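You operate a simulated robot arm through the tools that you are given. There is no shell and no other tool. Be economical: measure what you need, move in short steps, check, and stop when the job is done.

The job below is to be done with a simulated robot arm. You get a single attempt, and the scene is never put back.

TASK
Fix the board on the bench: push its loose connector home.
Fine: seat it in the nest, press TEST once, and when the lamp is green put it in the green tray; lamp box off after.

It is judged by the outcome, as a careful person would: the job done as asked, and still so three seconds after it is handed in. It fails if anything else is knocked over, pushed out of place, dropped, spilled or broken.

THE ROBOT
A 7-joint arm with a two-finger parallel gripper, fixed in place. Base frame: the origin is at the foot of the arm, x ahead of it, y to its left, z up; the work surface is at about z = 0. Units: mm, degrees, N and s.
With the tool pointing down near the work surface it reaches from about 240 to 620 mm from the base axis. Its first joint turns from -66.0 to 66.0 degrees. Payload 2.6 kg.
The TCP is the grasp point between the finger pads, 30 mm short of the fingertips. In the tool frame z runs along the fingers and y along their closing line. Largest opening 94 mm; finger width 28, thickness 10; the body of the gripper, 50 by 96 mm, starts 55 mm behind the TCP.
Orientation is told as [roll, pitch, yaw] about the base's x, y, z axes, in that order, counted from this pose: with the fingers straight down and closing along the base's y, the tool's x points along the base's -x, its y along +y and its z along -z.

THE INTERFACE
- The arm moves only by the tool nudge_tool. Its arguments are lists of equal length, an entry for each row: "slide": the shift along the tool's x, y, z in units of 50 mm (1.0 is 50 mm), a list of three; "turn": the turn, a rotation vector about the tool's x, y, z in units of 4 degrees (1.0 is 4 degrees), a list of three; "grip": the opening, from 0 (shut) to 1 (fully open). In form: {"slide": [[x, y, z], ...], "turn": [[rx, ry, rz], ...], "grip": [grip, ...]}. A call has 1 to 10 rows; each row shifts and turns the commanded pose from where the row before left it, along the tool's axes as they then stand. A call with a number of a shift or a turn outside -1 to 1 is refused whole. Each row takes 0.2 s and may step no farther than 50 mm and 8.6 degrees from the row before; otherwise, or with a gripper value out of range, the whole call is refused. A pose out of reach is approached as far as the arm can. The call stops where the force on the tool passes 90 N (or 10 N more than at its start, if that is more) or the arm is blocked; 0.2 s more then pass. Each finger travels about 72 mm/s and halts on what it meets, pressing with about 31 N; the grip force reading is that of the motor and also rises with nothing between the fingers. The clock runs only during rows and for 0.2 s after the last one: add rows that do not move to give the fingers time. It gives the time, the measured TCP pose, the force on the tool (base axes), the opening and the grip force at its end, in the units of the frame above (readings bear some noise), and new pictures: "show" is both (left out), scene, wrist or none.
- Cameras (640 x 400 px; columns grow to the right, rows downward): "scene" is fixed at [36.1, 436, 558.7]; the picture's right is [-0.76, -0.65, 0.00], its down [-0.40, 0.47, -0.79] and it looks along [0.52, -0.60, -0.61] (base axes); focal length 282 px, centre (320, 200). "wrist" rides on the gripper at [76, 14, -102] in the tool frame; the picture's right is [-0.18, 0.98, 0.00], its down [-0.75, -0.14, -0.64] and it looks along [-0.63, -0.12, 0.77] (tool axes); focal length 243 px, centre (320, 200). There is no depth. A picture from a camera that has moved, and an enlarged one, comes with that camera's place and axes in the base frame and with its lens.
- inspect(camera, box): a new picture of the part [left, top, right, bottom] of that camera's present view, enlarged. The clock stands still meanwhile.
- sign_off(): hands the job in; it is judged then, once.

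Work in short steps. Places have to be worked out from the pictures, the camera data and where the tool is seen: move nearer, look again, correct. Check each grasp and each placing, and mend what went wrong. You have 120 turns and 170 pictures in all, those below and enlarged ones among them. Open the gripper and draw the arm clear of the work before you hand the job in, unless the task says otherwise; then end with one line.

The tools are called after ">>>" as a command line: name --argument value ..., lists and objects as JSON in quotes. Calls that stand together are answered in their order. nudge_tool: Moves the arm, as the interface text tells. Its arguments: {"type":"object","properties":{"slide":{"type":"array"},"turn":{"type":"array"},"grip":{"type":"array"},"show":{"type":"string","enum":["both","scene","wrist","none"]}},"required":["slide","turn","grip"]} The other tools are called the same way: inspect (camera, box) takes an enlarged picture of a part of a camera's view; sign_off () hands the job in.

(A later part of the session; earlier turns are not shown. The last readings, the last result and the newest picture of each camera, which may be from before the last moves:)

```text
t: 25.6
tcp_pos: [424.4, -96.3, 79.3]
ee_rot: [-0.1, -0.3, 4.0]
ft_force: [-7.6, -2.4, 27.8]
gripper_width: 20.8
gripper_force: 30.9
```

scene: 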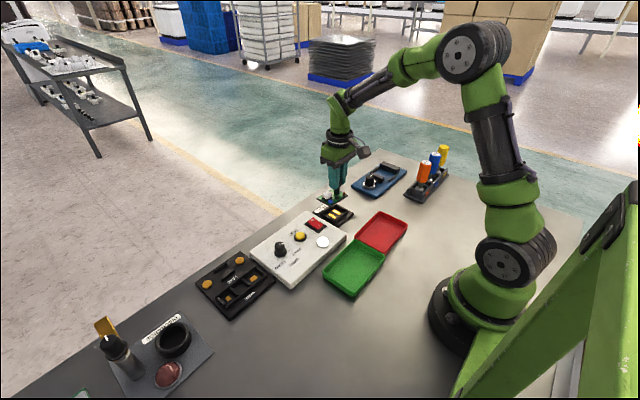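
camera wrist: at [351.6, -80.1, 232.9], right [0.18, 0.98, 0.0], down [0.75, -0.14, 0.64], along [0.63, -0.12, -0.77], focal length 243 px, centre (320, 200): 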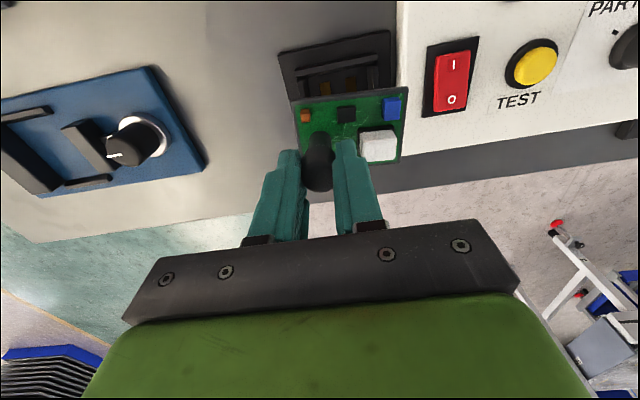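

>>> nudge_tool --slide '[[0.0, 0, -0.06], [0.04, 0.0, 0], [0, 0, 0.04], [0, 0, 0.02], [0, 0, 0]]' --turn '[[0, 0, 0], [0, 0, 0], [0, 0, 0], [0, 0, 0], [0, 0, 0]]' --grip '[0, 0, 0, 0, 0]' --show "none"

>>> inspect --camera "wrist" --box '[250, 50, 430, 180]'

>>> inspect --camera "scene" --box '[310, 190, 360, 225]'

```text
t: 26.8
tcp_pos: [422.5, -96.2, 79.4]
ee_rot: [0.2, 0.0, 4.0]
ft_force: [-4.1, 7.4, 27.5]
gripper_width: 20.7
gripper_force: 31.1
```

```text
3.08 times, centred on (340, 115) of wrist
camera zoom: at [345.3, -88.0, 181.8], right [0.11, 0.99, 0.0], down [0.76, -0.09, 0.64], along [0.64, -0.07, -0.77], focal length 746 px, centre (258, 462)
```

zoom: 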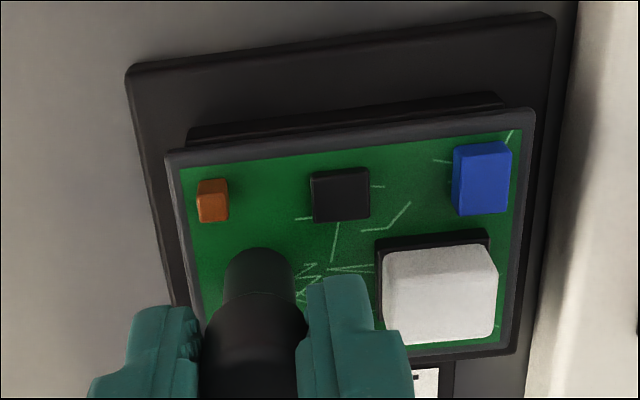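

```text
11.43 times, centred on (335, 208) of scene
camera zoom: at [35.9, 436.1, 558.7], right [-0.76, -0.65, 0.0], down [-0.4, 0.47, -0.79], along [0.52, -0.6, -0.61], focal length 3221 px, centre (149, 114)
```

zoom: 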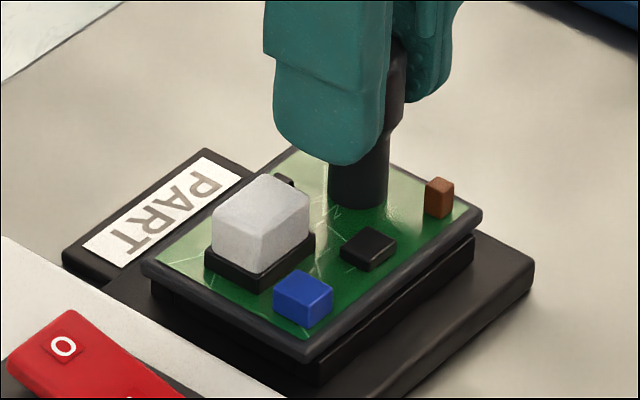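

The plug is likely resting on the wall tops (TCP z 79 where about 72 is expected); I judge it slightly off. I lift 4 mm, recentre to about TCP (424.2,-95) and try again.

>>> nudge_tool --slide '[[0, 0, -0.1], [-0.036, 0.024, 0], [0, 0, 0], [0, 0, 0.08], [0, 0, 0.04], [0, 0, 0]]' --turn '[[0, 0, 0], [0, 0, 0], [0, 0, 0], [0, 0, 0], [0, 0, 0], [0, 0, 0]]' --grip '[0, 0, 0, 0, 0, 0]' --show "none"

```text
t: 28.2
tcp_pos: [423.2, -96.2, 77.9]
ee_rot: [-0.1, -0.1, 4.0]
ft_force: [-8.5, -0.9, 27.4]
gripper_width: 20.6
gripper_force: 30.8
```

Slightly lower but still blocked. I raise 25 mm and look carefully at plug versus cavity.

>>> nudge_tool --slide '[[0, 0, -0.3], [0, 0, -0.4], [0, 0, 0], [0, 0, 0]]' --turn '[[0, 0, 0], [0, 0, 0], [0, 0, 0], [0, 0, 0]]' --grip '[0, 0, 0, 0]' --show "none"

>>> inspect --camera "scene" --box '[312, 190, 360, 225]'

>>> inspect --camera "wrist" --box '[270, 50, 410, 150]'

```text
t: 29.2
tcp_pos: [424.0, -94.2, 110.6]
ee_rot: [0.0, 0.0, 4.0]
ft_force: [0.6, 0.1, -1.2]
gripper_width: 20.6
gripper_force: 31.1
```

```text
11.43 times, centred on (336, 208) of scene
camera zoom: at [36.1, 436.0, 558.7], right [-0.76, -0.65, 0.0], down [-0.4, 0.47, -0.79], along [0.52, -0.6, -0.61], focal length 3221 px, centre (137, 114)
```

zoom: 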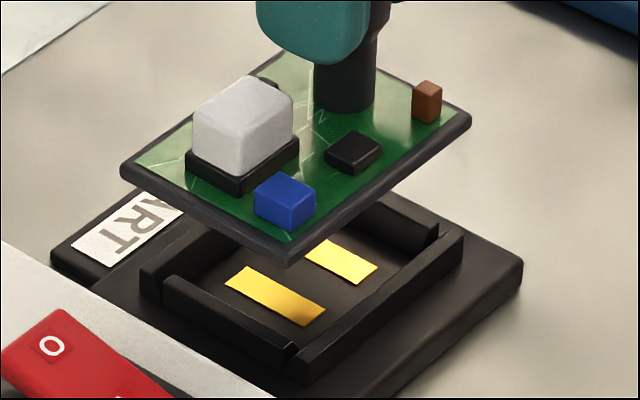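

```text
4.00 times, centred on (340, 100) of wrist
camera zoom: at [346.4, -85.4, 214.6], right [0.11, 0.99, 0.0], down [0.76, -0.09, 0.64], along [0.64, -0.07, -0.77], focal length 970 px, centre (240, 600)
```

zoom: 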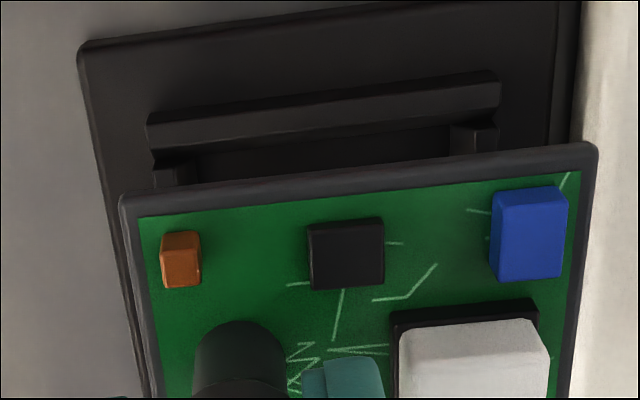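

The walls have lead-in chamfers and the plug is over the cavity. I descend again and press in small increments, monitoring z and force.

>>> nudge_tool --slide '[[-0.01, -0.01, 0.3], [0, 0, 0.3], [0, 0, 0.04], [0, 0, 0.02], [0, 0, 0.02], [0, 0, 0]]' --turn '[[0, 0, 0], [0, 0, 0], [0, 0, 0], [0, 0, 0], [0, 0, 0], [0, 0, 0]]' --grip '[0, 0, 0, 0, 0, 0]' --show "none"

>>> nudge_tool --slide '[[0, 0, 0.02], [0, 0, 0.02], [0, 0, 0]]' --turn '[[0, 0, 0], [0, 0, 0], [0, 0, 0]]' --grip '[0, 0, 0]' --show "none"

```text
t: 30.6
tcp_pos: [426.2, -94.9, 79.0]
ee_rot: [-0.1, -0.1, 3.9]
ft_force: [-7.8, 3.4, 26.3]
gripper_width: 20.5
gripper_force: 30.4
```

```text
t: 31.4
tcp_pos: [426.5, -95.6, 78.1]
ee_rot: [0.0, -0.3, 4.1]
ft_force: [2.5, 6.1, 26.9]
gripper_width: 20.6
gripper_force: 31.0
```

Force saturates near 27 N, so either the plug moves or the handle slips in the fingers. I look.

>>> inspect --camera "scene" --box '[312, 190, 360, 225]'

>>> inspect --camera "wrist" --box '[250, 50, 430, 180]'

```text
11.43 times, centred on (336, 208) of scene
camera zoom: at [35.9, 436.1, 558.7], right [-0.76, -0.65, 0.0], down [-0.4, 0.47, -0.79], along [0.52, -0.6, -0.61], focal length 3221 px, centre (137, 114)
```

zoom: 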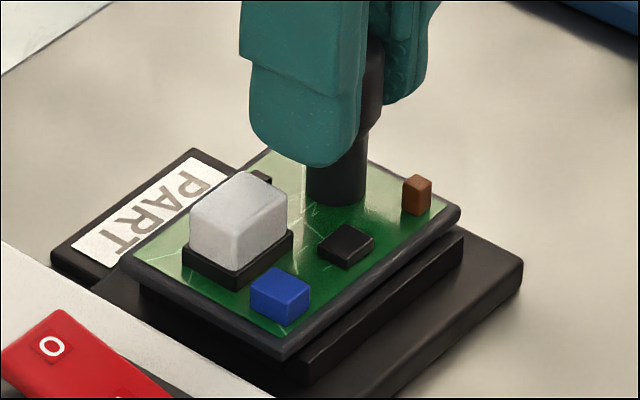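

```text
3.08 times, centred on (340, 115) of wrist
camera zoom: at [348.1, -86.9, 179.8], right [0.11, 0.99, 0.0], down [0.76, -0.09, 0.65], along [0.64, -0.07, -0.76], focal length 746 px, centre (258, 462)
```

zoom: 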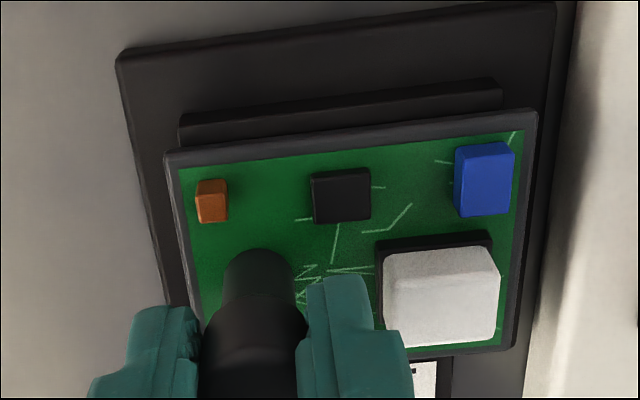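

Geometrically the rim now appears to sit right at the wall tops. I relax the preload by 2 mm, open slightly (28 mm, clear of the connector) and rise to inspect.

>>> nudge_tool --slide '[[0, 0, -0.04], [0, 0, 0], [0, 0, 0], [0, 0, -0.3], [0, 0, -0.8], [0, 0, -0.8], [0, 0, 0]]' --turn '[[0, 0, 0], [0, 0, 0], [0, 0, 0], [0, 0, 0], [0, 0, 0], [0, 0, 0], [0, 0, 0]]' --grip '[0, 0.3, 0.3, 0.3, 0.3, 0.3, 0.3]' --show "none"

>>> inspect --camera "scene" --box '[312, 185, 360, 225]'

>>> inspect --camera "wrist" --box '[260, 20, 420, 140]'

```text
t: 33.0
tcp_pos: [423.9, -94.9, 173.3]
ee_rot: [0.0, 0.1, 4.0]
ft_force: [-0.6, 0.1, 0.6]
gripper_width: 28.3
gripper_force: 0.1
```

```text
10.00 times, centred on (336, 205) of scene
camera zoom: at [36.0, 436.0, 558.7], right [-0.76, -0.65, 0.0], down [-0.4, 0.47, -0.79], along [0.52, -0.6, -0.61], focal length 2819 px, centre (160, 150)
```

zoom: 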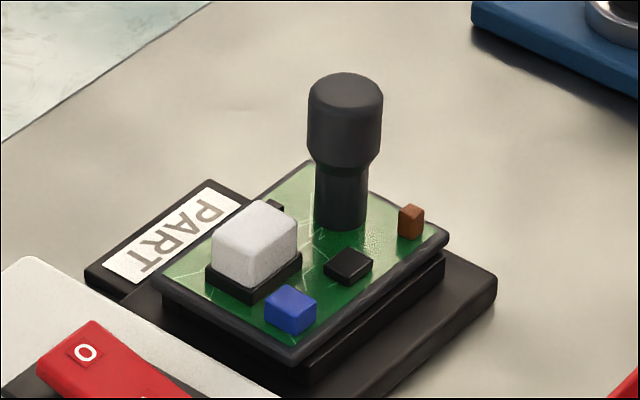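

```text
3.33 times, centred on (340, 80) of wrist
camera zoom: at [347.3, -86.7, 276.1], right [0.12, 0.99, 0.0], down [0.76, -0.09, 0.64], along [0.64, -0.07, -0.77], focal length 809 px, centre (253, 600)
```

zoom: 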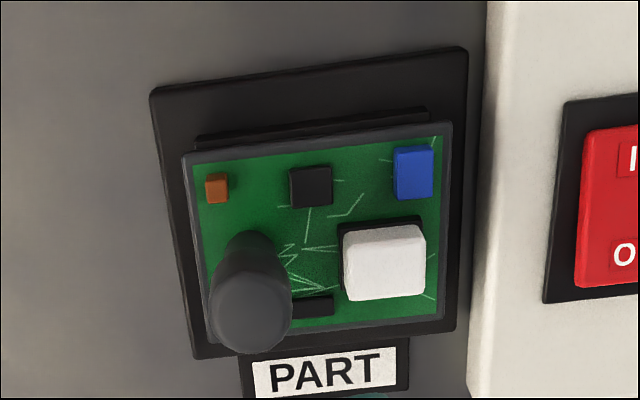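

The board sits level in the nest, but I want to be certain it is fully down. I close the fingers and go over the connector top to press gently there (opposite side from the handle).

>>> nudge_tool --slide '[[-0.13, 0.733, 0], [0, 0, 0.7], [0, 0, 0.7], [0, 0, 0.4], [0, 0, 0]]' --turn '[[0, 0, 0], [0, 0, 0], [0, 0, 0], [0, 0, 0], [0, 0, 0]]' --grip '[0, 0, 0, 0, 0]' --show "none"

>>> inspect --camera "wrist" --box '[240, 60, 420, 200]'

>>> inspect --camera "scene" --box '[312, 185, 360, 225]'

```text
t: 34.2
tcp_pos: [428.3, -59.1, 81.6]
ee_rot: [0.1, 0.1, 4.1]
ft_force: [-0.7, 0.6, 0.4]
gripper_width: 0.0
gripper_force: 31.0
```

```text
2.86 times, centred on (330, 130) of wrist
camera zoom: at [351.3, -51.0, 185.1], right [0.12, 0.99, 0.0], down [0.76, -0.09, 0.64], along [0.64, -0.07, -0.77], focal length 693 px, centre (291, 400)
```

zoom: 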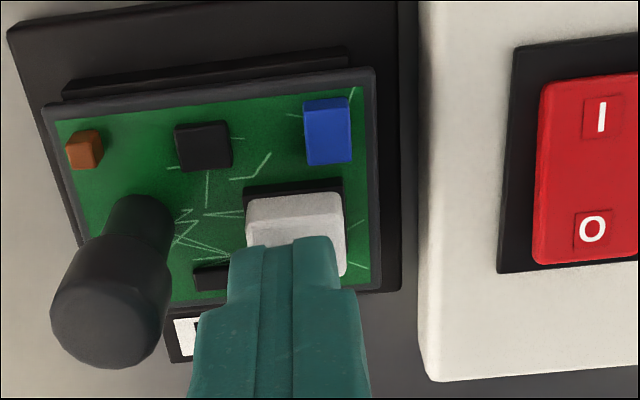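

```text
10.00 times, centred on (336, 205) of scene
camera zoom: at [36.1, 436.0, 558.7], right [-0.76, -0.65, 0.0], down [-0.4, 0.47, -0.79], along [0.52, -0.6, -0.61], focal length 2819 px, centre (160, 150)
```

zoom: 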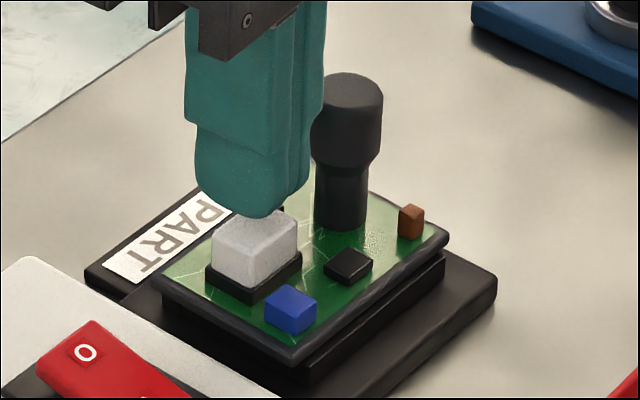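

Well placed above the connector. I step down and press lightly.

>>> nudge_tool --slide '[[0.04, 0.02, 0.1], [0, 0, 0.04], [0, 0, 0.02], [0, 0, 0]]' --turn '[[0, 0, 0], [0, 0, 0], [0, 0, 0], [0, 0, 0]]' --grip '[0, 0, 0, 0]' --show "none"

>>> nudge_tool --slide '[[0, 0, 0.02], [0, 0, 0.02], [0, 0, 0]]' --turn '[[0, 0, 0], [0, 0, 0], [0, 0, 0]]' --grip '[0, 0, 0]' --show "none"

```text
t: 35.2
tcp_pos: [426.0, -59.1, 74.4]
ee_rot: [-0.1, 0.0, 4.1]
ft_force: [-0.3, -0.6, -0.3]
gripper_width: 0.0
gripper_force: 30.9
```

```text
t: 36.0
tcp_pos: [426.8, -58.0, 73.1]
ee_rot: [0.0, 0.0, 4.1]
ft_force: [-3.3, -1.1, 9.6]
gripper_width: 0.0
gripper_force: 31.1
```

>>> nudge_tool --slide '[[0, 0, 0.03], [0, 0, 0.03], [0, 0, 0]]' --turn '[[0, 0, 0], [0, 0, 0], [0, 0, 0]]' --grip '[0, 0, 0]' --show "none"

>>> inspect --camera "scene" --box '[312, 185, 360, 225]'

```text
t: 36.8
tcp_pos: [428.0, -56.5, 72.8]
ee_rot: [0.0, -0.3, 4.0]
ft_force: [-8.9, 3.4, 36.0]
gripper_width: 0.0
gripper_force: 31.3
```

```text
10.00 times, centred on (336, 205) of scene
camera zoom: at [35.9, 436.1, 558.7], right [-0.76, -0.65, 0.0], down [-0.4, 0.47, -0.79], along [0.52, -0.6, -0.61], focal length 2819 px, centre (160, 150)
```

zoom: 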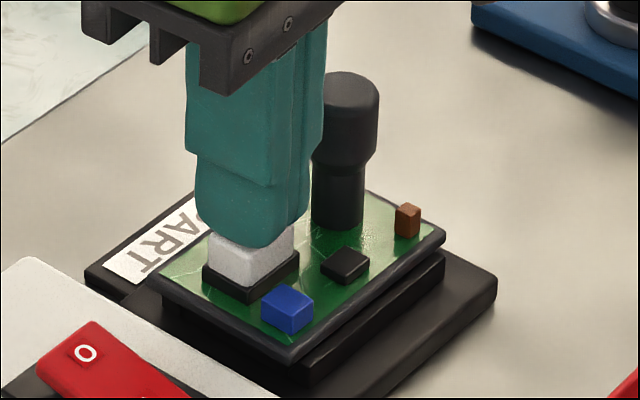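

No further travel under 36 N and connector top is now ~12 mm higher than on the table, consistent with the nest floor. To confirm, I back off and tilt the wrist camera for a low side view of the gap between rim and nest wall.

>>> nudge_tool --slide '[[0, 0, -0.5], [0, 0, -1], [0, 0, -1], [0.9, 0.1, 0], [0.9, 0.1, 0], [0.9, 0.1, 0], [0.5, 0, 0], [0, 0, 0]]' --turn '[[0, 0, 0], [0, 0, 0], [0, 0, 0], [0, 0, 1], [0, 0, 0], [0, 0, 0], [0, 0, 0], [0, 0, 0]]' --grip '[0, 0, 0, 0, 0, 0, 0, 0]' --show "none"

>>> nudge_tool --slide '[[0, 0, 0], [0, 0, 0], [0, 0, 0], [0, 0, 0], [0, 0, 0], [0, 0, 0]]' --turn '[[0, -2, 0], [0, -2, 0], [0, -2, 0], [0, -2, 0], [0, -2, 0], [0, -1, 0]]' --grip '[0, 0, 0, 0, 0, 0]' --show "wrist"

```text
t: 38.6
tcp_pos: [261.6, -46.7, 194.5]
ee_rot: [-0.1, 0.0, 0.0]
ft_force: [0.8, 0.6, -0.2]
gripper_width: 0.1
gripper_force: 30.5
```

```text
refused: -2 is not a number from -1 to 1
```

I tilt in 4° steps.

>>> nudge_tool --slide '[[0, 0, 0], [0, 0, 0], [0, 0, 0], [0, 0, 0], [0, 0, 0], [0, 0, 0], [0, 0, 0], [0, 0, 0], [0, 0, 0], [0, 0, 0]]' --turn '[[0, -1, 0], [0, -1, 0], [0, -1, 0], [0, -1, 0], [0, -1, 0], [0, -1, 0], [0, -1, 0], [0, -1, 0], [0, -1, 0], [0, -1, 0]]' --grip '[0, 0, 0, 0, 0, 0, 0, 0, 0, 0]'

```text
t: 40.8
tcp_pos: [289.8, -54.3, 219.2]
ee_rot: [0.1, -39.9, 0.0]
ft_force: [0.9, 0.5, -0.4]
gripper_width: 0.0
gripper_force: 31.3
out of reach, approached as far as the arm can: row 8, 9, 10
camera wrist: at [165.9, -40.9, 248.8], right [0.14, 0.98, 0.12], down [0.17, -0.14, 0.98], along [0.98, -0.12, -0.18], focal length 243 px, centre (320, 200)
```

scene: 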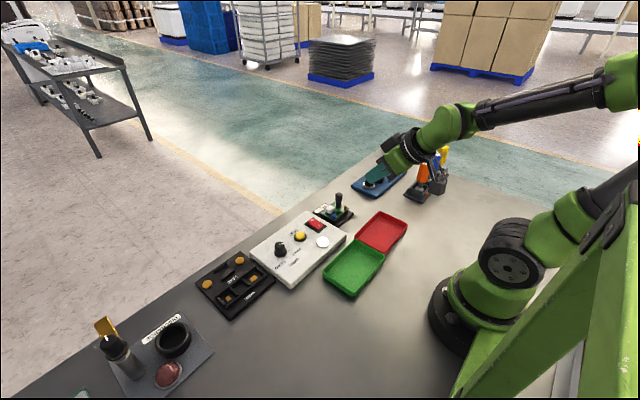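
wrist: 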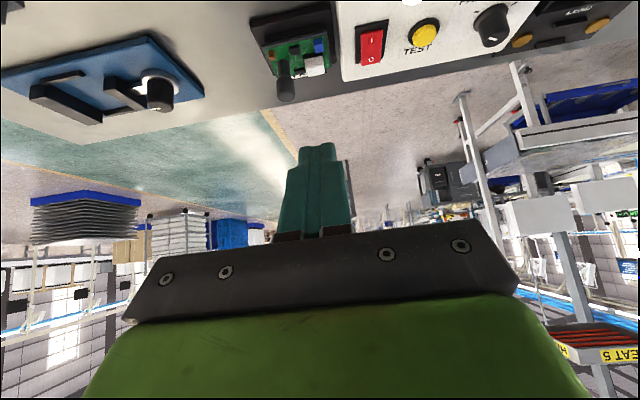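

>>> inspect --camera "wrist" --box '[240, 0, 350, 100]'

>>> inspect --camera "scene" --box '[312, 190, 358, 225]'

```text
4.00 times, centred on (295, 50) of wrist
camera zoom: at [165.9, -40.9, 248.8], right [0.14, 0.98, 0.12], down [0.17, -0.14, 0.98], along [0.98, -0.12, -0.18], focal length 970 px, centre (420, 800)
```

zoom: 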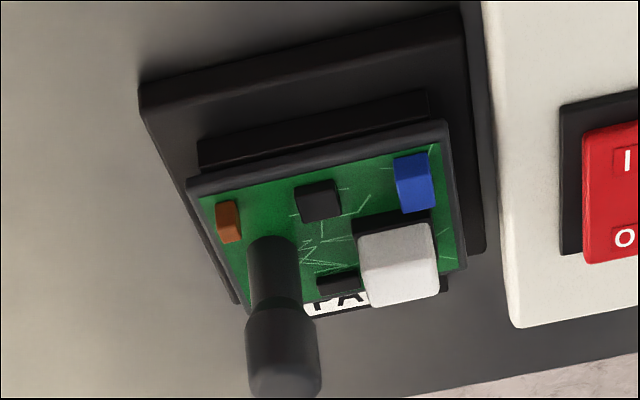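

```text
11.43 times, centred on (335, 208) of scene
camera zoom: at [36.1, 436.0, 558.7], right [-0.76, -0.65, 0.0], down [-0.4, 0.47, -0.79], along [0.52, -0.6, -0.61], focal length 3221 px, centre (149, 114)
```

zoom: 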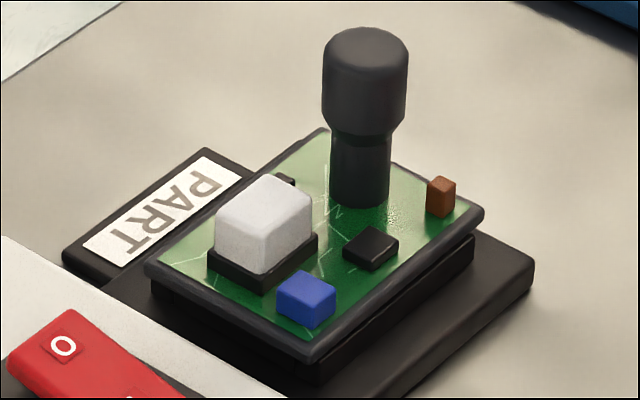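

I lower the camera for a flatter view of the rim-to-wall gap.

>>> nudge_tool --slide '[[0.55, 0, 0.75], [0.55, 0, 0.75], [0.2, 0, 0.25], [0, 0, 0]]' --turn '[[0, 0, 0], [0, 0, 0], [0, 0, 0], [0, 0, 0]]' --grip '[0, 0, 0, 0]' --show "none"

>>> inspect --camera "wrist" --box '[230, 40, 370, 150]'

```text
t: 41.8
tcp_pos: [336.9, -64.5, 139.9]
ee_rot: [-0.1, -40.0, 0.0]
ft_force: [-0.2, 0.7, -0.4]
gripper_width: 0.0
gripper_force: 31.0
out of reach, approached as far as the arm can: row 1, 2, 3
```

```text
3.64 times, centred on (300, 95) of wrist
camera zoom: at [212.8, -50.2, 169.6], right [0.14, 0.98, 0.12], down [0.17, -0.14, 0.98], along [0.98, -0.12, -0.18], focal length 882 px, centre (393, 582)
```

zoom: 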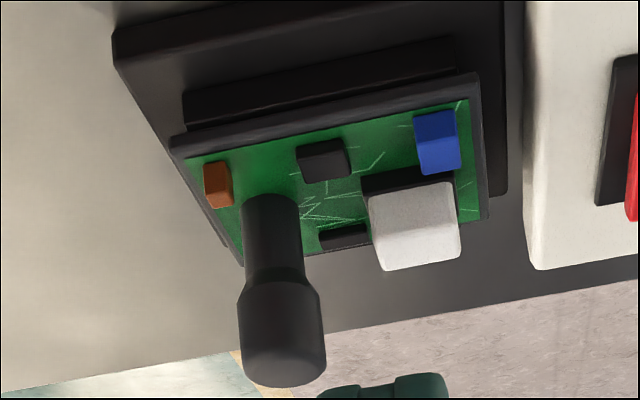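

>>> inspect --camera "wrist" --box '[262, 45, 312, 85]'

>>> inspect --camera "wrist" --box '[320, 40, 370, 80]'

```text
10.00 times, centred on (287, 65) of wrist
camera zoom: at [212.8, -50.2, 169.6], right [0.14, 0.98, 0.12], down [0.17, -0.14, 0.98], along [0.98, -0.12, -0.18], focal length 2426 px, centre (650, 1550)
```

zoom: 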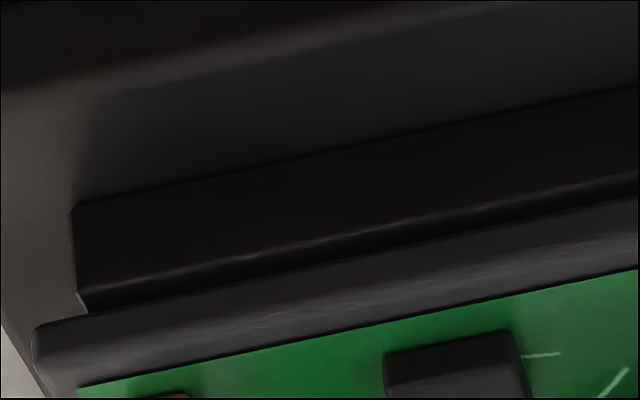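

```text
10.00 times, centred on (345, 60) of wrist
camera zoom: at [212.8, -50.2, 169.6], right [0.14, 0.98, 0.12], down [0.17, -0.14, 0.98], along [0.98, -0.12, -0.18], focal length 2426 px, centre (70, 1600)
```

zoom: 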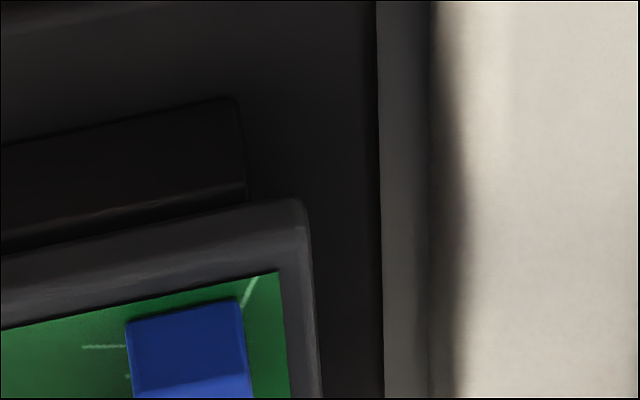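

The rim sits level just above the wall tops with a uniform thin shadow line, so the plug is on the nest floor and centred. I raise and undo the tilt, then go for TEST.

>>> nudge_tool --slide '[[-0.6, 0, -0.75], [-0.6, 0, -0.75], [-0.3, 0, -0.4], [0, 0, 0]]' --turn '[[0, 0, 0], [0, 0, 0], [0, 0, 0], [0, 0, 0]]' --grip '[0, 0, 0, 0]' --show "none"

>>> nudge_tool --slide '[[0, 0, 0], [0, 0, 0], [0, 0, 0], [0, 0, 0], [0, 0, 0], [0, 0, 0], [0, 0, 0], [0, 0, 0], [0, 0, 0], [0, 0, 0]]' --turn '[[0, 1, 0], [0, 1, 0], [0, 1, 0], [0, 1, 0], [0, 1, 0], [0, 1, 0], [0, 1, 0], [0, 1, 0], [0, 1, 0], [0, 1, 0]]' --grip '[0, 0, 0, 0, 0, 0, 0, 0, 0, 0]' --show "wrist"

```text
t: 42.8
tcp_pos: [333.6, -64.1, 263.3]
ee_rot: [0.0, -39.9, 0.0]
ft_force: [-0.3, -0.3, 0.8]
gripper_width: 0.0
gripper_force: 30.8
```

```text
t: 45.0
tcp_pos: [331.7, -66.0, 261.6]
ee_rot: [0.0, 0.0, 0.0]
ft_force: [-1.1, 0.2, -0.3]
gripper_width: 0.0
gripper_force: 30.8
camera wrist: at [256.1, -51.8, 364.8], right [0.18, 0.98, 0.0], down [0.75, -0.14, 0.64], along [0.63, -0.12, -0.77], focal length 243 px, centre (320, 200)
```

wrist: 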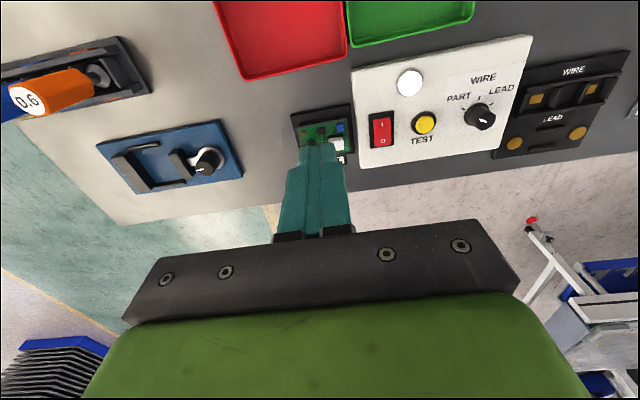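

Next, above the TEST button at about (415,66).

>>> nudge_tool --slide '[[-0.415, 0.66, 0.2], [-0.415, 0.66, 0.2], [-0.415, 0.66, 0.2], [-0.415, 0.66, 0.2], [0, 0, 0.9], [0, 0, 0.9], [0, 0, 0]]' --turn '[[0, 0, 0], [0, 0, 0], [0, 0, 0], [0, 0, 0], [0, 0, 0], [0, 0, 0], [0, 0, 0]]' --grip '[0, 0, 0, 0, 0, 0, 0]'

>>> inspect --camera "wrist" --box '[220, 60, 420, 200]'

>>> inspect --camera "scene" --box '[260, 190, 360, 270]'

```text
t: 46.6
tcp_pos: [415.0, 66.5, 131.2]
ee_rot: [0.0, -0.1, 0.1]
ft_force: [0.1, 0.0, 0.1]
gripper_width: 0.0
gripper_force: 30.6
camera wrist: at [340.0, 80.2, 234.1], right [0.18, 0.98, 0.0], down [0.75, -0.14, 0.64], along [0.63, -0.12, -0.77], focal length 243 px, centre (320, 200)
```

scene: 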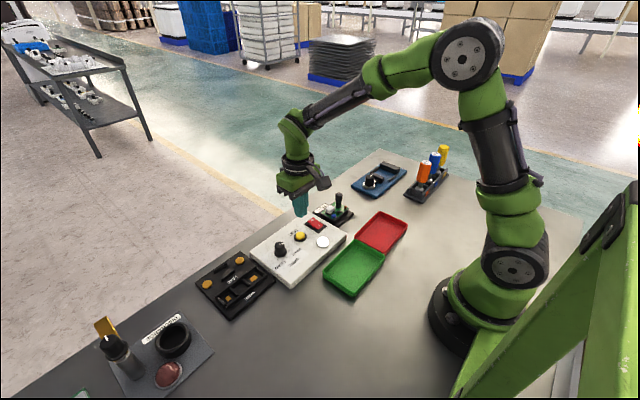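
wrist: 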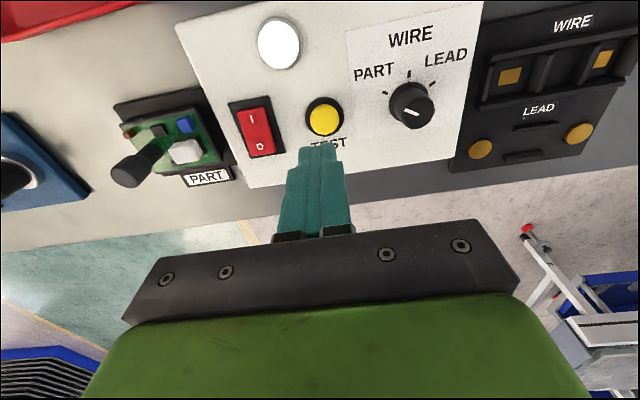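

```text
2.86 times, centred on (320, 130) of wrist
camera zoom: at [340.0, 80.2, 234.1], right [0.18, 0.98, 0.0], down [0.75, -0.14, 0.64], along [0.63, -0.12, -0.77], focal length 693 px, centre (320, 400)
```

zoom: 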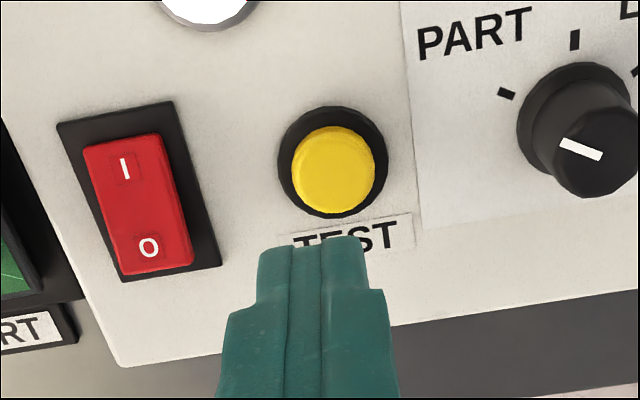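

```text
5.00 times, centred on (310, 230) of scene
camera zoom: at [36.1, 436.0, 558.7], right [-0.76, -0.65, 0.0], down [-0.4, 0.47, -0.79], along [0.52, -0.6, -0.61], focal length 1409 px, centre (370, 50)
```

zoom: 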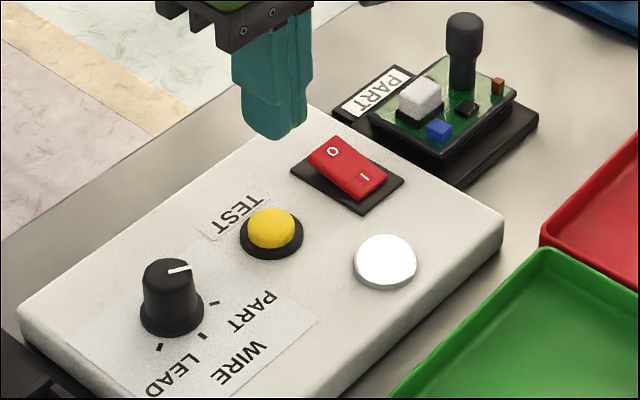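

Selector still on PART, box on. The button is at about (418,69); I align and come down to just above it.

>>> nudge_tool --slide '[[-0.06, 0.05, 0.4], [0, 0, 0.5], [0, 0, 0]]' --turn '[[0, 0, 0], [0, 0, 0], [0, 0, 0]]' --grip '[0, 0, 0]' --show "none"

>>> inspect --camera "wrist" --box '[240, 60, 400, 180]'

>>> inspect --camera "scene" --box '[270, 200, 345, 260]'

```text
t: 47.4
tcp_pos: [418.9, 70.2, 86.5]
ee_rot: [0.1, 0.0, 0.1]
ft_force: [0.1, 0.4, 0.7]
gripper_width: 0.0
gripper_force: 31.4
```

```text
3.33 times, centred on (320, 120) of wrist
camera zoom: at [343.1, 83.4, 189.3], right [0.18, 0.98, 0.0], down [0.75, -0.14, 0.64], along [0.63, -0.12, -0.77], focal length 809 px, centre (320, 467)
```

zoom: 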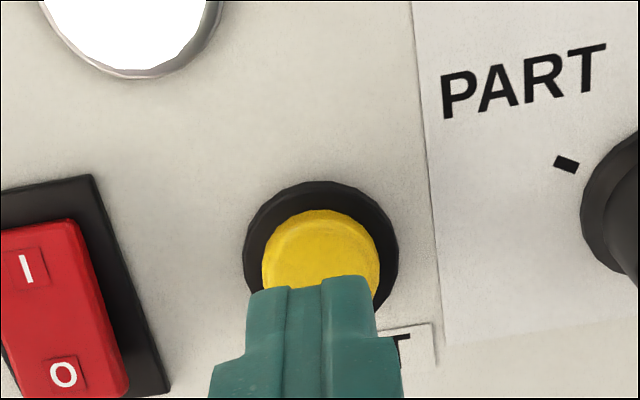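

```text
6.67 times, centred on (308, 230) of scene
camera zoom: at [36.1, 436.0, 558.7], right [-0.76, -0.65, 0.0], down [-0.4, 0.47, -0.79], along [0.52, -0.6, -0.61], focal length 1879 px, centre (403, 0)
```

zoom: 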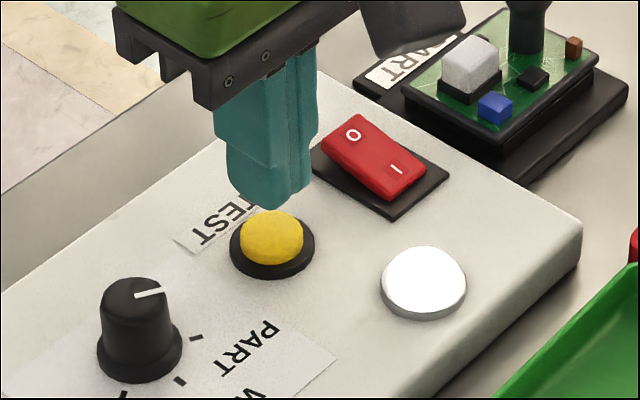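

Aligned within 2–3 mm; I shift slightly toward the base and step down until contact.

>>> nudge_tool --slide '[[0.05, 0, 0.1], [0, 0, 0.08], [0, 0, 0]]' --turn '[[0, 0, 0], [0, 0, 0], [0, 0, 0]]' --grip '[0, 0, 0]' --show "none"

>>> inspect --camera "scene" --box '[270, 200, 345, 260]'

```text
t: 48.2
tcp_pos: [416.2, 70.0, 77.5]
ee_rot: [0.1, 0.0, 0.0]
ft_force: [0.1, -0.1, 0.1]
gripper_width: 0.0
gripper_force: 31.0
```

```text
6.67 times, centred on (308, 230) of scene
camera zoom: at [36.1, 436.0, 558.7], right [-0.76, -0.65, 0.0], down [-0.4, 0.47, -0.79], along [0.52, -0.6, -0.61], focal length 1879 px, centre (403, 0)
```

zoom: 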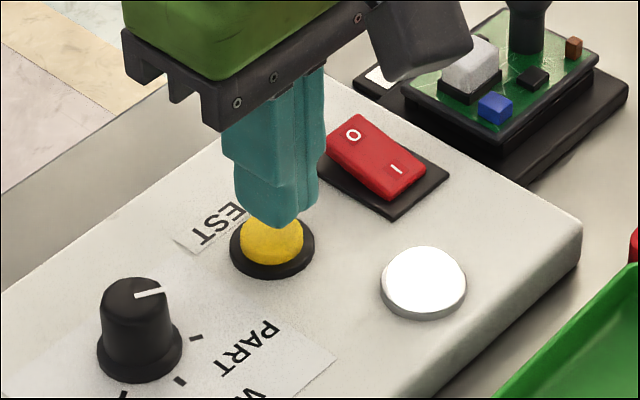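

>>> nudge_tool --slide '[[0, 0, 0.06], [0, 0, 0.06], [0, 0, 0]]' --turn '[[0, 0, 0], [0, 0, 0], [0, 0, 0]]' --grip '[0, 0, 0]' --show "none"

```text
t: 49.0
tcp_pos: [415.6, 69.6, 73.1]
ee_rot: [-0.1, 0.0, 0.0]
ft_force: [0.3, 0.3, 0.5]
gripper_width: 0.0
gripper_force: 31.2
```

No contact yet; I continue down in small steps.

>>> nudge_tool --slide '[[0, 0, 0.05], [0, 0, 0.05], [0, 0, 0]]' --turn '[[0, 0, 0], [0, 0, 0], [0, 0, 0]]' --grip '[0, 0, 0]' --show "none"

>>> inspect --camera "scene" --box '[270, 200, 345, 260]'

```text
t: 49.8
tcp_pos: [416.3, 67.1, 66.3]
ee_rot: [0.0, -0.1, 0.1]
ft_force: [-0.4, 0.7, 0.1]
gripper_width: 0.1
gripper_force: 31.3
```

```text
6.67 times, centred on (308, 230) of scene
camera zoom: at [36.1, 436.0, 558.7], right [-0.76, -0.65, 0.0], down [-0.4, 0.47, -0.79], along [0.52, -0.6, -0.61], focal length 1879 px, centre (403, 0)
```

zoom: 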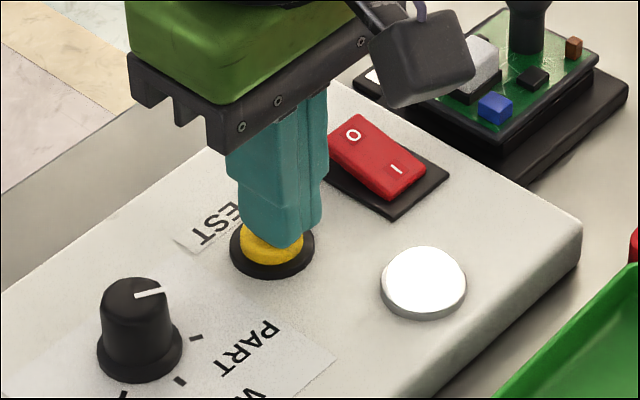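

Almost touching, but the fingertip is ~3–4 mm to the right of the button; I shift +y 3 mm and step down.

>>> nudge_tool --slide '[[0, 0.06, 0], [0, 0, 0.04], [0, 0, 0.03], [0, 0, 0]]' --turn '[[0, 0, 0], [0, 0, 0], [0, 0, 0], [0, 0, 0]]' --grip '[0, 0, 0, 0]' --show "none"

>>> inspect --camera "scene" --box '[270, 200, 345, 260]'

```text
t: 50.8
tcp_pos: [416.3, 72.4, 63.3]
ee_rot: [0.0, 0.0, 0.0]
ft_force: [0.1, 0.8, 2.4]
gripper_width: 0.0
gripper_force: 31.0
```

```text
6.67 times, centred on (308, 230) of scene
camera zoom: at [36.0, 436.0, 558.7], right [-0.76, -0.65, 0.0], down [-0.4, 0.47, -0.79], along [0.52, -0.6, -0.61], focal length 1879 px, centre (403, 0)
```

zoom: 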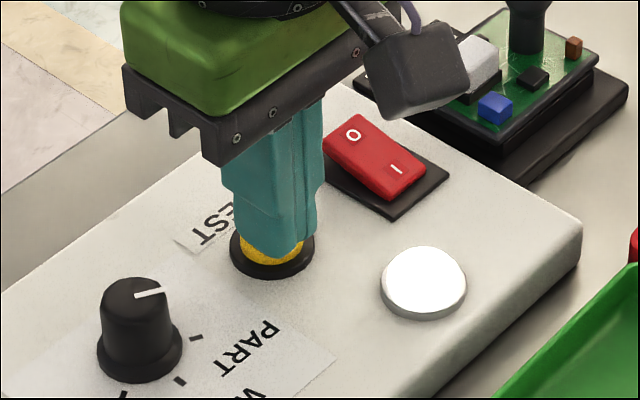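

Contact (2.4 N). I press on.

>>> nudge_tool --slide '[[0, 0, 0.04], [0, 0, 0.03], [0, 0, 0]]' --turn '[[0, 0, 0], [0, 0, 0], [0, 0, 0]]' --grip '[0, 0, 0]' --show "none"

>>> inspect --camera "scene" --box '[270, 200, 345, 260]'

```text
t: 51.6
tcp_pos: [417.4, 71.9, 58.2]
ee_rot: [0.0, 0.1, 0.0]
ft_force: [-2.2, 0.5, 4.6]
gripper_width: 0.0
gripper_force: 31.3
```

```text
6.67 times, centred on (308, 230) of scene
camera zoom: at [36.0, 436.0, 558.7], right [-0.76, -0.65, 0.0], down [-0.4, 0.47, -0.79], along [0.52, -0.6, -0.61], focal length 1879 px, centre (403, 0)
```

zoom: 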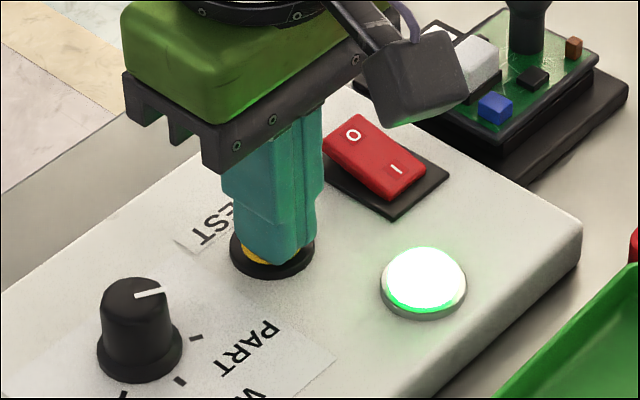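

The lamp lit green. I lift straight off, once, and check the lamp.

>>> nudge_tool --slide '[[0, 0, -0.4], [0, 0, -1], [0, 0, -1], [0, 0, 0]]' --turn '[[0, 0, 0], [0, 0, 0], [0, 0, 0], [0, 0, 0]]' --grip '[0, 0, 0, 0]' --show "none"

>>> inspect --camera "scene" --box '[250, 190, 420, 300]'

```text
t: 52.6
tcp_pos: [416.3, 71.1, 179.8]
ee_rot: [0.1, 0.0, 0.0]
ft_force: [0.1, -0.9, -0.5]
gripper_width: 0.1
gripper_force: 31.1
```

```text
3.64 times, centred on (335, 245) of scene
camera zoom: at [36.0, 436.0, 558.7], right [-0.76, -0.65, 0.0], down [-0.4, 0.47, -0.79], along [0.52, -0.6, -0.61], focal length 1025 px, centre (266, 36)
```

zoom: 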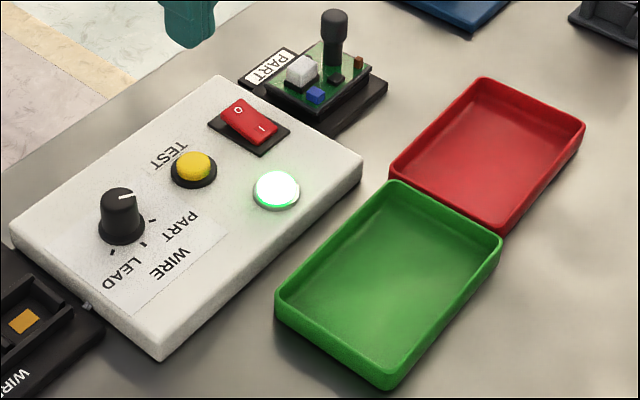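

Lamp is green. I now return to the handle in the nest, gripper partly open, stopping above to align.

>>> nudge_tool --slide '[[-0.03, -0.83, 0], [-0.03, -0.83, 0], [-0.03, -0.83, 0], [-0.03, -0.83, 0.3], [0, 0, 0.5], [0, 0, 0]]' --turn '[[0, 0, 0], [0, 0, 0], [0, 0, 0], [0, 0, 0], [0, 0, 0], [0, 0, 0]]' --grip '[0, 0.36, 0.36, 0.36, 0.36, 0.36]' --show "none"

>>> inspect --camera "wrist" --box '[220, 60, 420, 200]'

>>> inspect --camera "scene" --box '[305, 165, 375, 225]'

```text
t: 54.0
tcp_pos: [423.3, -96.3, 140.9]
ee_rot: [0.0, -0.1, 0.0]
ft_force: [1.0, -0.1, 0.1]
gripper_width: 33.7
gripper_force: 0.1
```

```text
2.86 times, centred on (320, 130) of wrist
camera zoom: at [347.1, -83.1, 243.5], right [0.18, 0.98, 0.0], down [0.75, -0.14, 0.64], along [0.63, -0.12, -0.77], focal length 693 px, centre (320, 400)
```

zoom: 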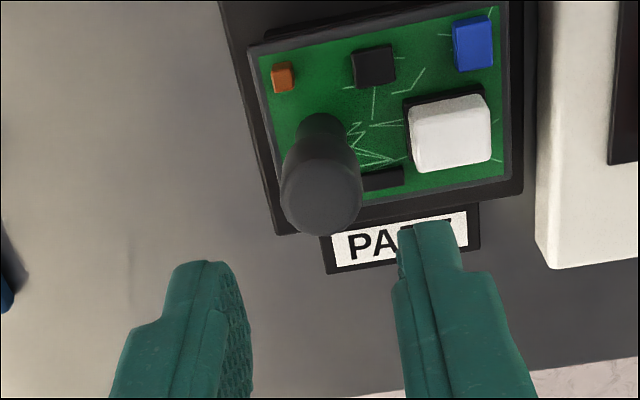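

```text
6.67 times, centred on (340, 195) of scene
camera zoom: at [36.1, 436.0, 558.7], right [-0.76, -0.65, 0.0], down [-0.4, 0.47, -0.79], along [0.52, -0.6, -0.61], focal length 1879 px, centre (187, 233)
```

zoom: 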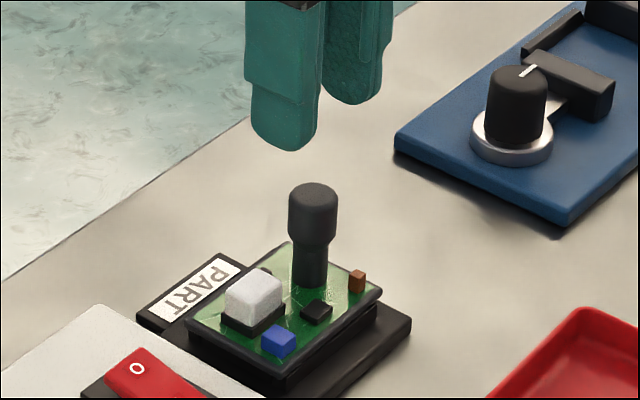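

Handle at about (421.5,-97); I descend to TCP z about 78.

>>> nudge_tool --slide '[[0.02, -0.02, 0.5], [0, 0, 0.5], [0, 0, 0.24], [0, 0, 0]]' --turn '[[0, 0, 0], [0, 0, 0], [0, 0, 0], [0, 0, 0]]' --grip '[0.36, 0.36, 0.36, 0.36]' --show "none"

>>> inspect --camera "wrist" --box '[220, 60, 420, 220]'

```text
t: 55.0
tcp_pos: [423.1, -95.0, 77.9]
ee_rot: [0.0, 0.1, 0.0]
ft_force: [0.7, 0.1, -0.5]
gripper_width: 34.0
gripper_force: 0.1
```

```text
2.50 times, centred on (320, 140) of wrist
camera zoom: at [346.3, -82.2, 181.2], right [0.18, 0.98, 0.0], down [0.75, -0.14, 0.64], along [0.63, -0.12, -0.77], focal length 606 px, centre (320, 350)
```

zoom: 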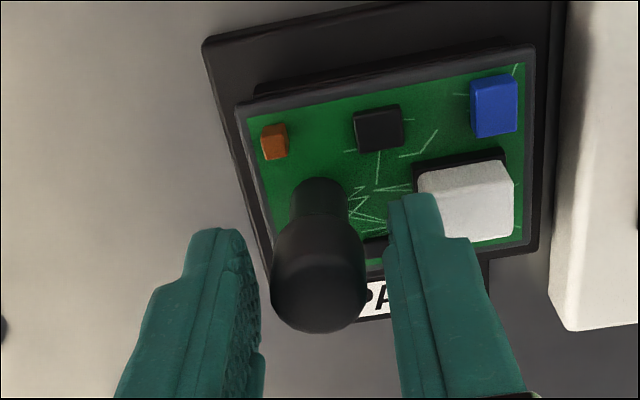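

The handle is between the fingers; I close and lift.

>>> nudge_tool --slide '[[0, 0, 0], [0, 0, 0], [0, 0, 0]]' --turn '[[0, 0, 0], [0, 0, 0], [0, 0, 0]]' --grip '[0, 0, 0]' --show "none"

>>> nudge_tool --slide '[[0, 0, -0.2], [0, 0, -0.4], [0, 0, -0.8], [0, 0, -0.8], [0, 0, 0]]' --turn '[[0, 0, 0], [0, 0, 0], [0, 0, 0], [0, 0, 0], [0, 0, 0]]' --grip '[0, 0, 0, 0, 0]'

```text
t: 55.8
tcp_pos: [422.1, -96.0, 77.7]
ee_rot: [0.0, 0.0, 0.0]
ft_force: [0.0, 0.0, 0.3]
gripper_width: 20.4
gripper_force: 30.5
```

```text
t: 57.0
tcp_pos: [422.6, -95.9, 189.1]
ee_rot: [0.0, 0.1, 0.0]
ft_force: [1.2, -0.2, -0.7]
gripper_width: 20.7
gripper_force: 31.0
camera wrist: at [345.2, -81.6, 292.9], right [0.18, 0.98, 0.0], down [0.75, -0.14, 0.64], along [0.63, -0.12, -0.77], focal length 243 px, centre (320, 200)
```

scene: 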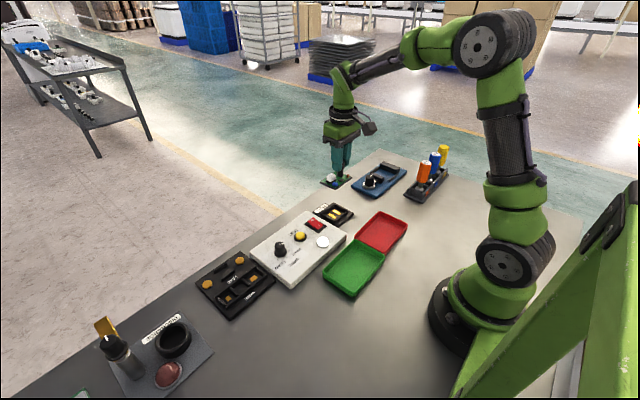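
wrist: 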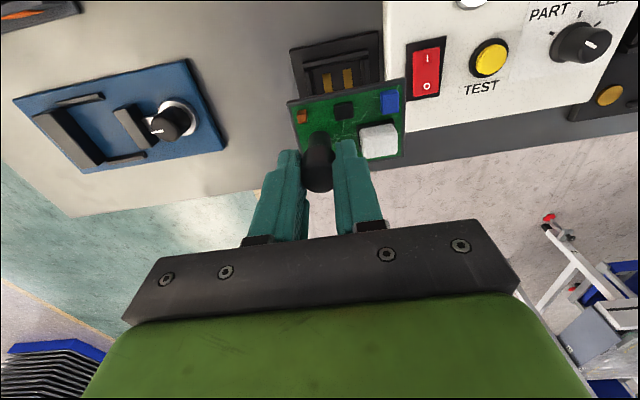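

Board lifted cleanly. I carry it to above the green tray.

>>> nudge_tool --slide '[[0.64, 0.496, 0], [0.64, 0.496, 0], [0.64, 0.496, 0], [0.64, 0.496, 0], [0.64, 0.496, 0], [0, 0, 0]]' --turn '[[0, 0, 0], [0, 0, 0], [0, 0, 0], [0, 0, 0], [0, 0, 0], [0, 0, 0]]' --grip '[0, 0, 0, 0, 0, 0]'

>>> inspect --camera "scene" --box '[290, 180, 430, 300]'

```text
t: 58.4
tcp_pos: [262.5, 31.2, 186.6]
ee_rot: [0.0, 0.0, 0.0]
ft_force: [0.0, 1.0, -0.1]
gripper_width: 20.6
gripper_force: 31.0
camera wrist: at [185.8, 44.6, 290.2], right [0.18, 0.98, 0.0], down [0.75, -0.14, 0.64], along [0.63, -0.12, -0.77], focal length 243 px, centre (320, 200)
```

scene: 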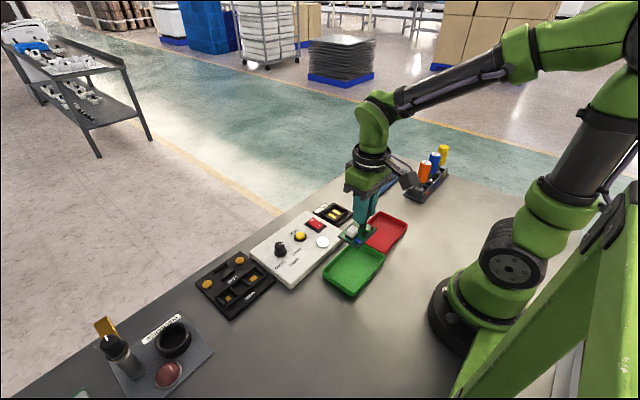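
wrist: 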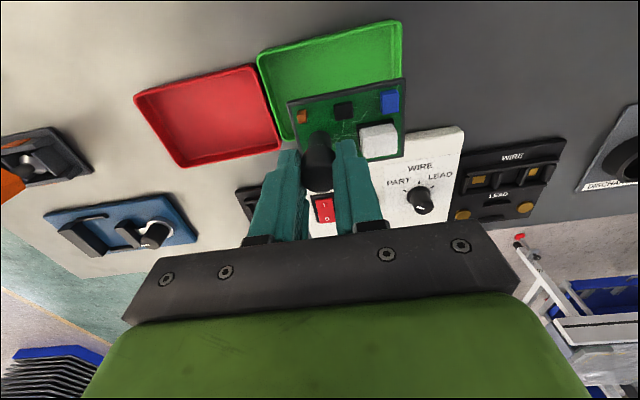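

```text
3.33 times, centred on (360, 240) of scene
camera zoom: at [36.0, 436.0, 558.7], right [-0.76, -0.65, 0.0], down [-0.4, 0.47, -0.79], along [0.52, -0.6, -0.61], focal length 940 px, centre (187, 67)
```

zoom: 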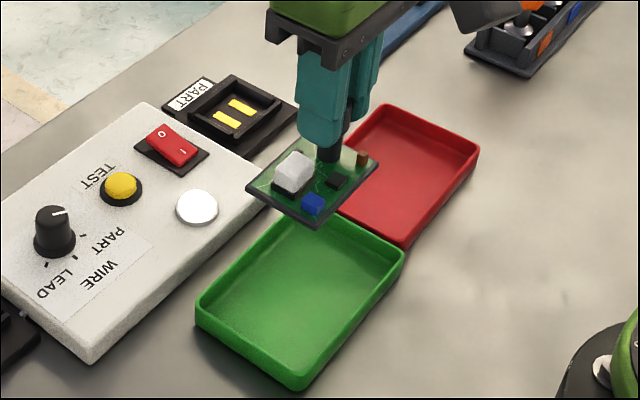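

Tray spans about x 217–307, y −22–110, centre (262,44); TCP should be about (264,24). I adjust and descend to just above the floor.

>>> nudge_tool --slide '[[-0.03, -0.14, 0], [0, 0, 0.8], [0, 0, 0.7], [0, 0, 0.4], [0, 0, 0]]' --turn '[[0, 0, 0], [0, 0, 0], [0, 0, 0], [0, 0, 0], [0, 0, 0]]' --grip '[0, 0, 0, 0, 0]' --show "none"

>>> inspect --camera "scene" --box '[300, 210, 430, 310]'

>>> inspect --camera "wrist" --box '[200, 20, 460, 200]'

```text
t: 59.6
tcp_pos: [262.4, 22.1, 93.2]
ee_rot: [0.0, 0.0, 0.1]
ft_force: [-0.9, 1.3, -0.9]
gripper_width: 20.5
gripper_force: 31.0
```

```text
4.00 times, centred on (365, 260) of scene
camera zoom: at [36.1, 436.0, 558.7], right [-0.76, -0.65, 0.0], down [-0.4, 0.47, -0.79], along [0.52, -0.6, -0.61], focal length 1127 px, centre (140, -40)
```

zoom: 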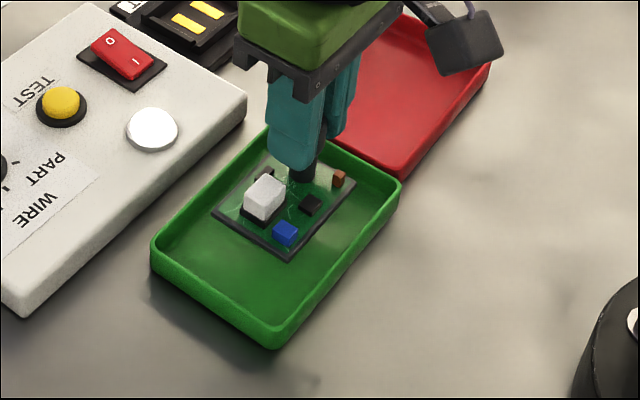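

```text
2.22 times, centred on (330, 110) of wrist
camera zoom: at [186.4, 36.8, 195.9], right [0.18, 0.98, 0.0], down [0.75, -0.14, 0.64], along [0.63, -0.12, -0.77], focal length 539 px, centre (298, 400)
```

zoom: 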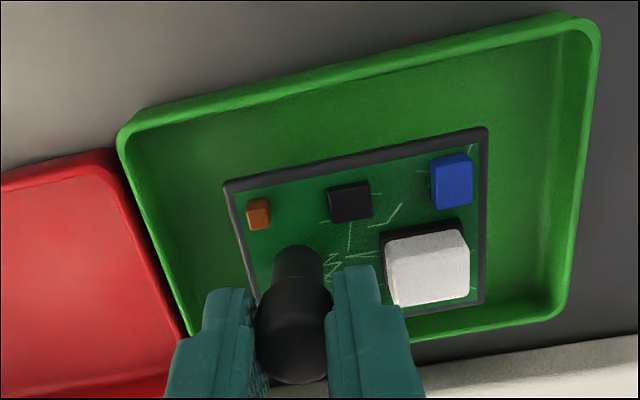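

The board is well inside the tray outline. I lower it to the floor gently.

>>> nudge_tool --slide '[[0, 0, 0.2], [0, 0, 0.16], [0, 0, 0.06], [0, 0, 0]]' --turn '[[0, 0, 0], [0, 0, 0], [0, 0, 0], [0, 0, 0]]' --grip '[0, 0, 0, 0]' --show "none"

```text
t: 60.6
tcp_pos: [264.2, 22.0, 72.9]
ee_rot: [0.0, -0.2, 0.0]
ft_force: [-3.5, -1.3, 28.2]
gripper_width: 20.8
gripper_force: 30.7
```

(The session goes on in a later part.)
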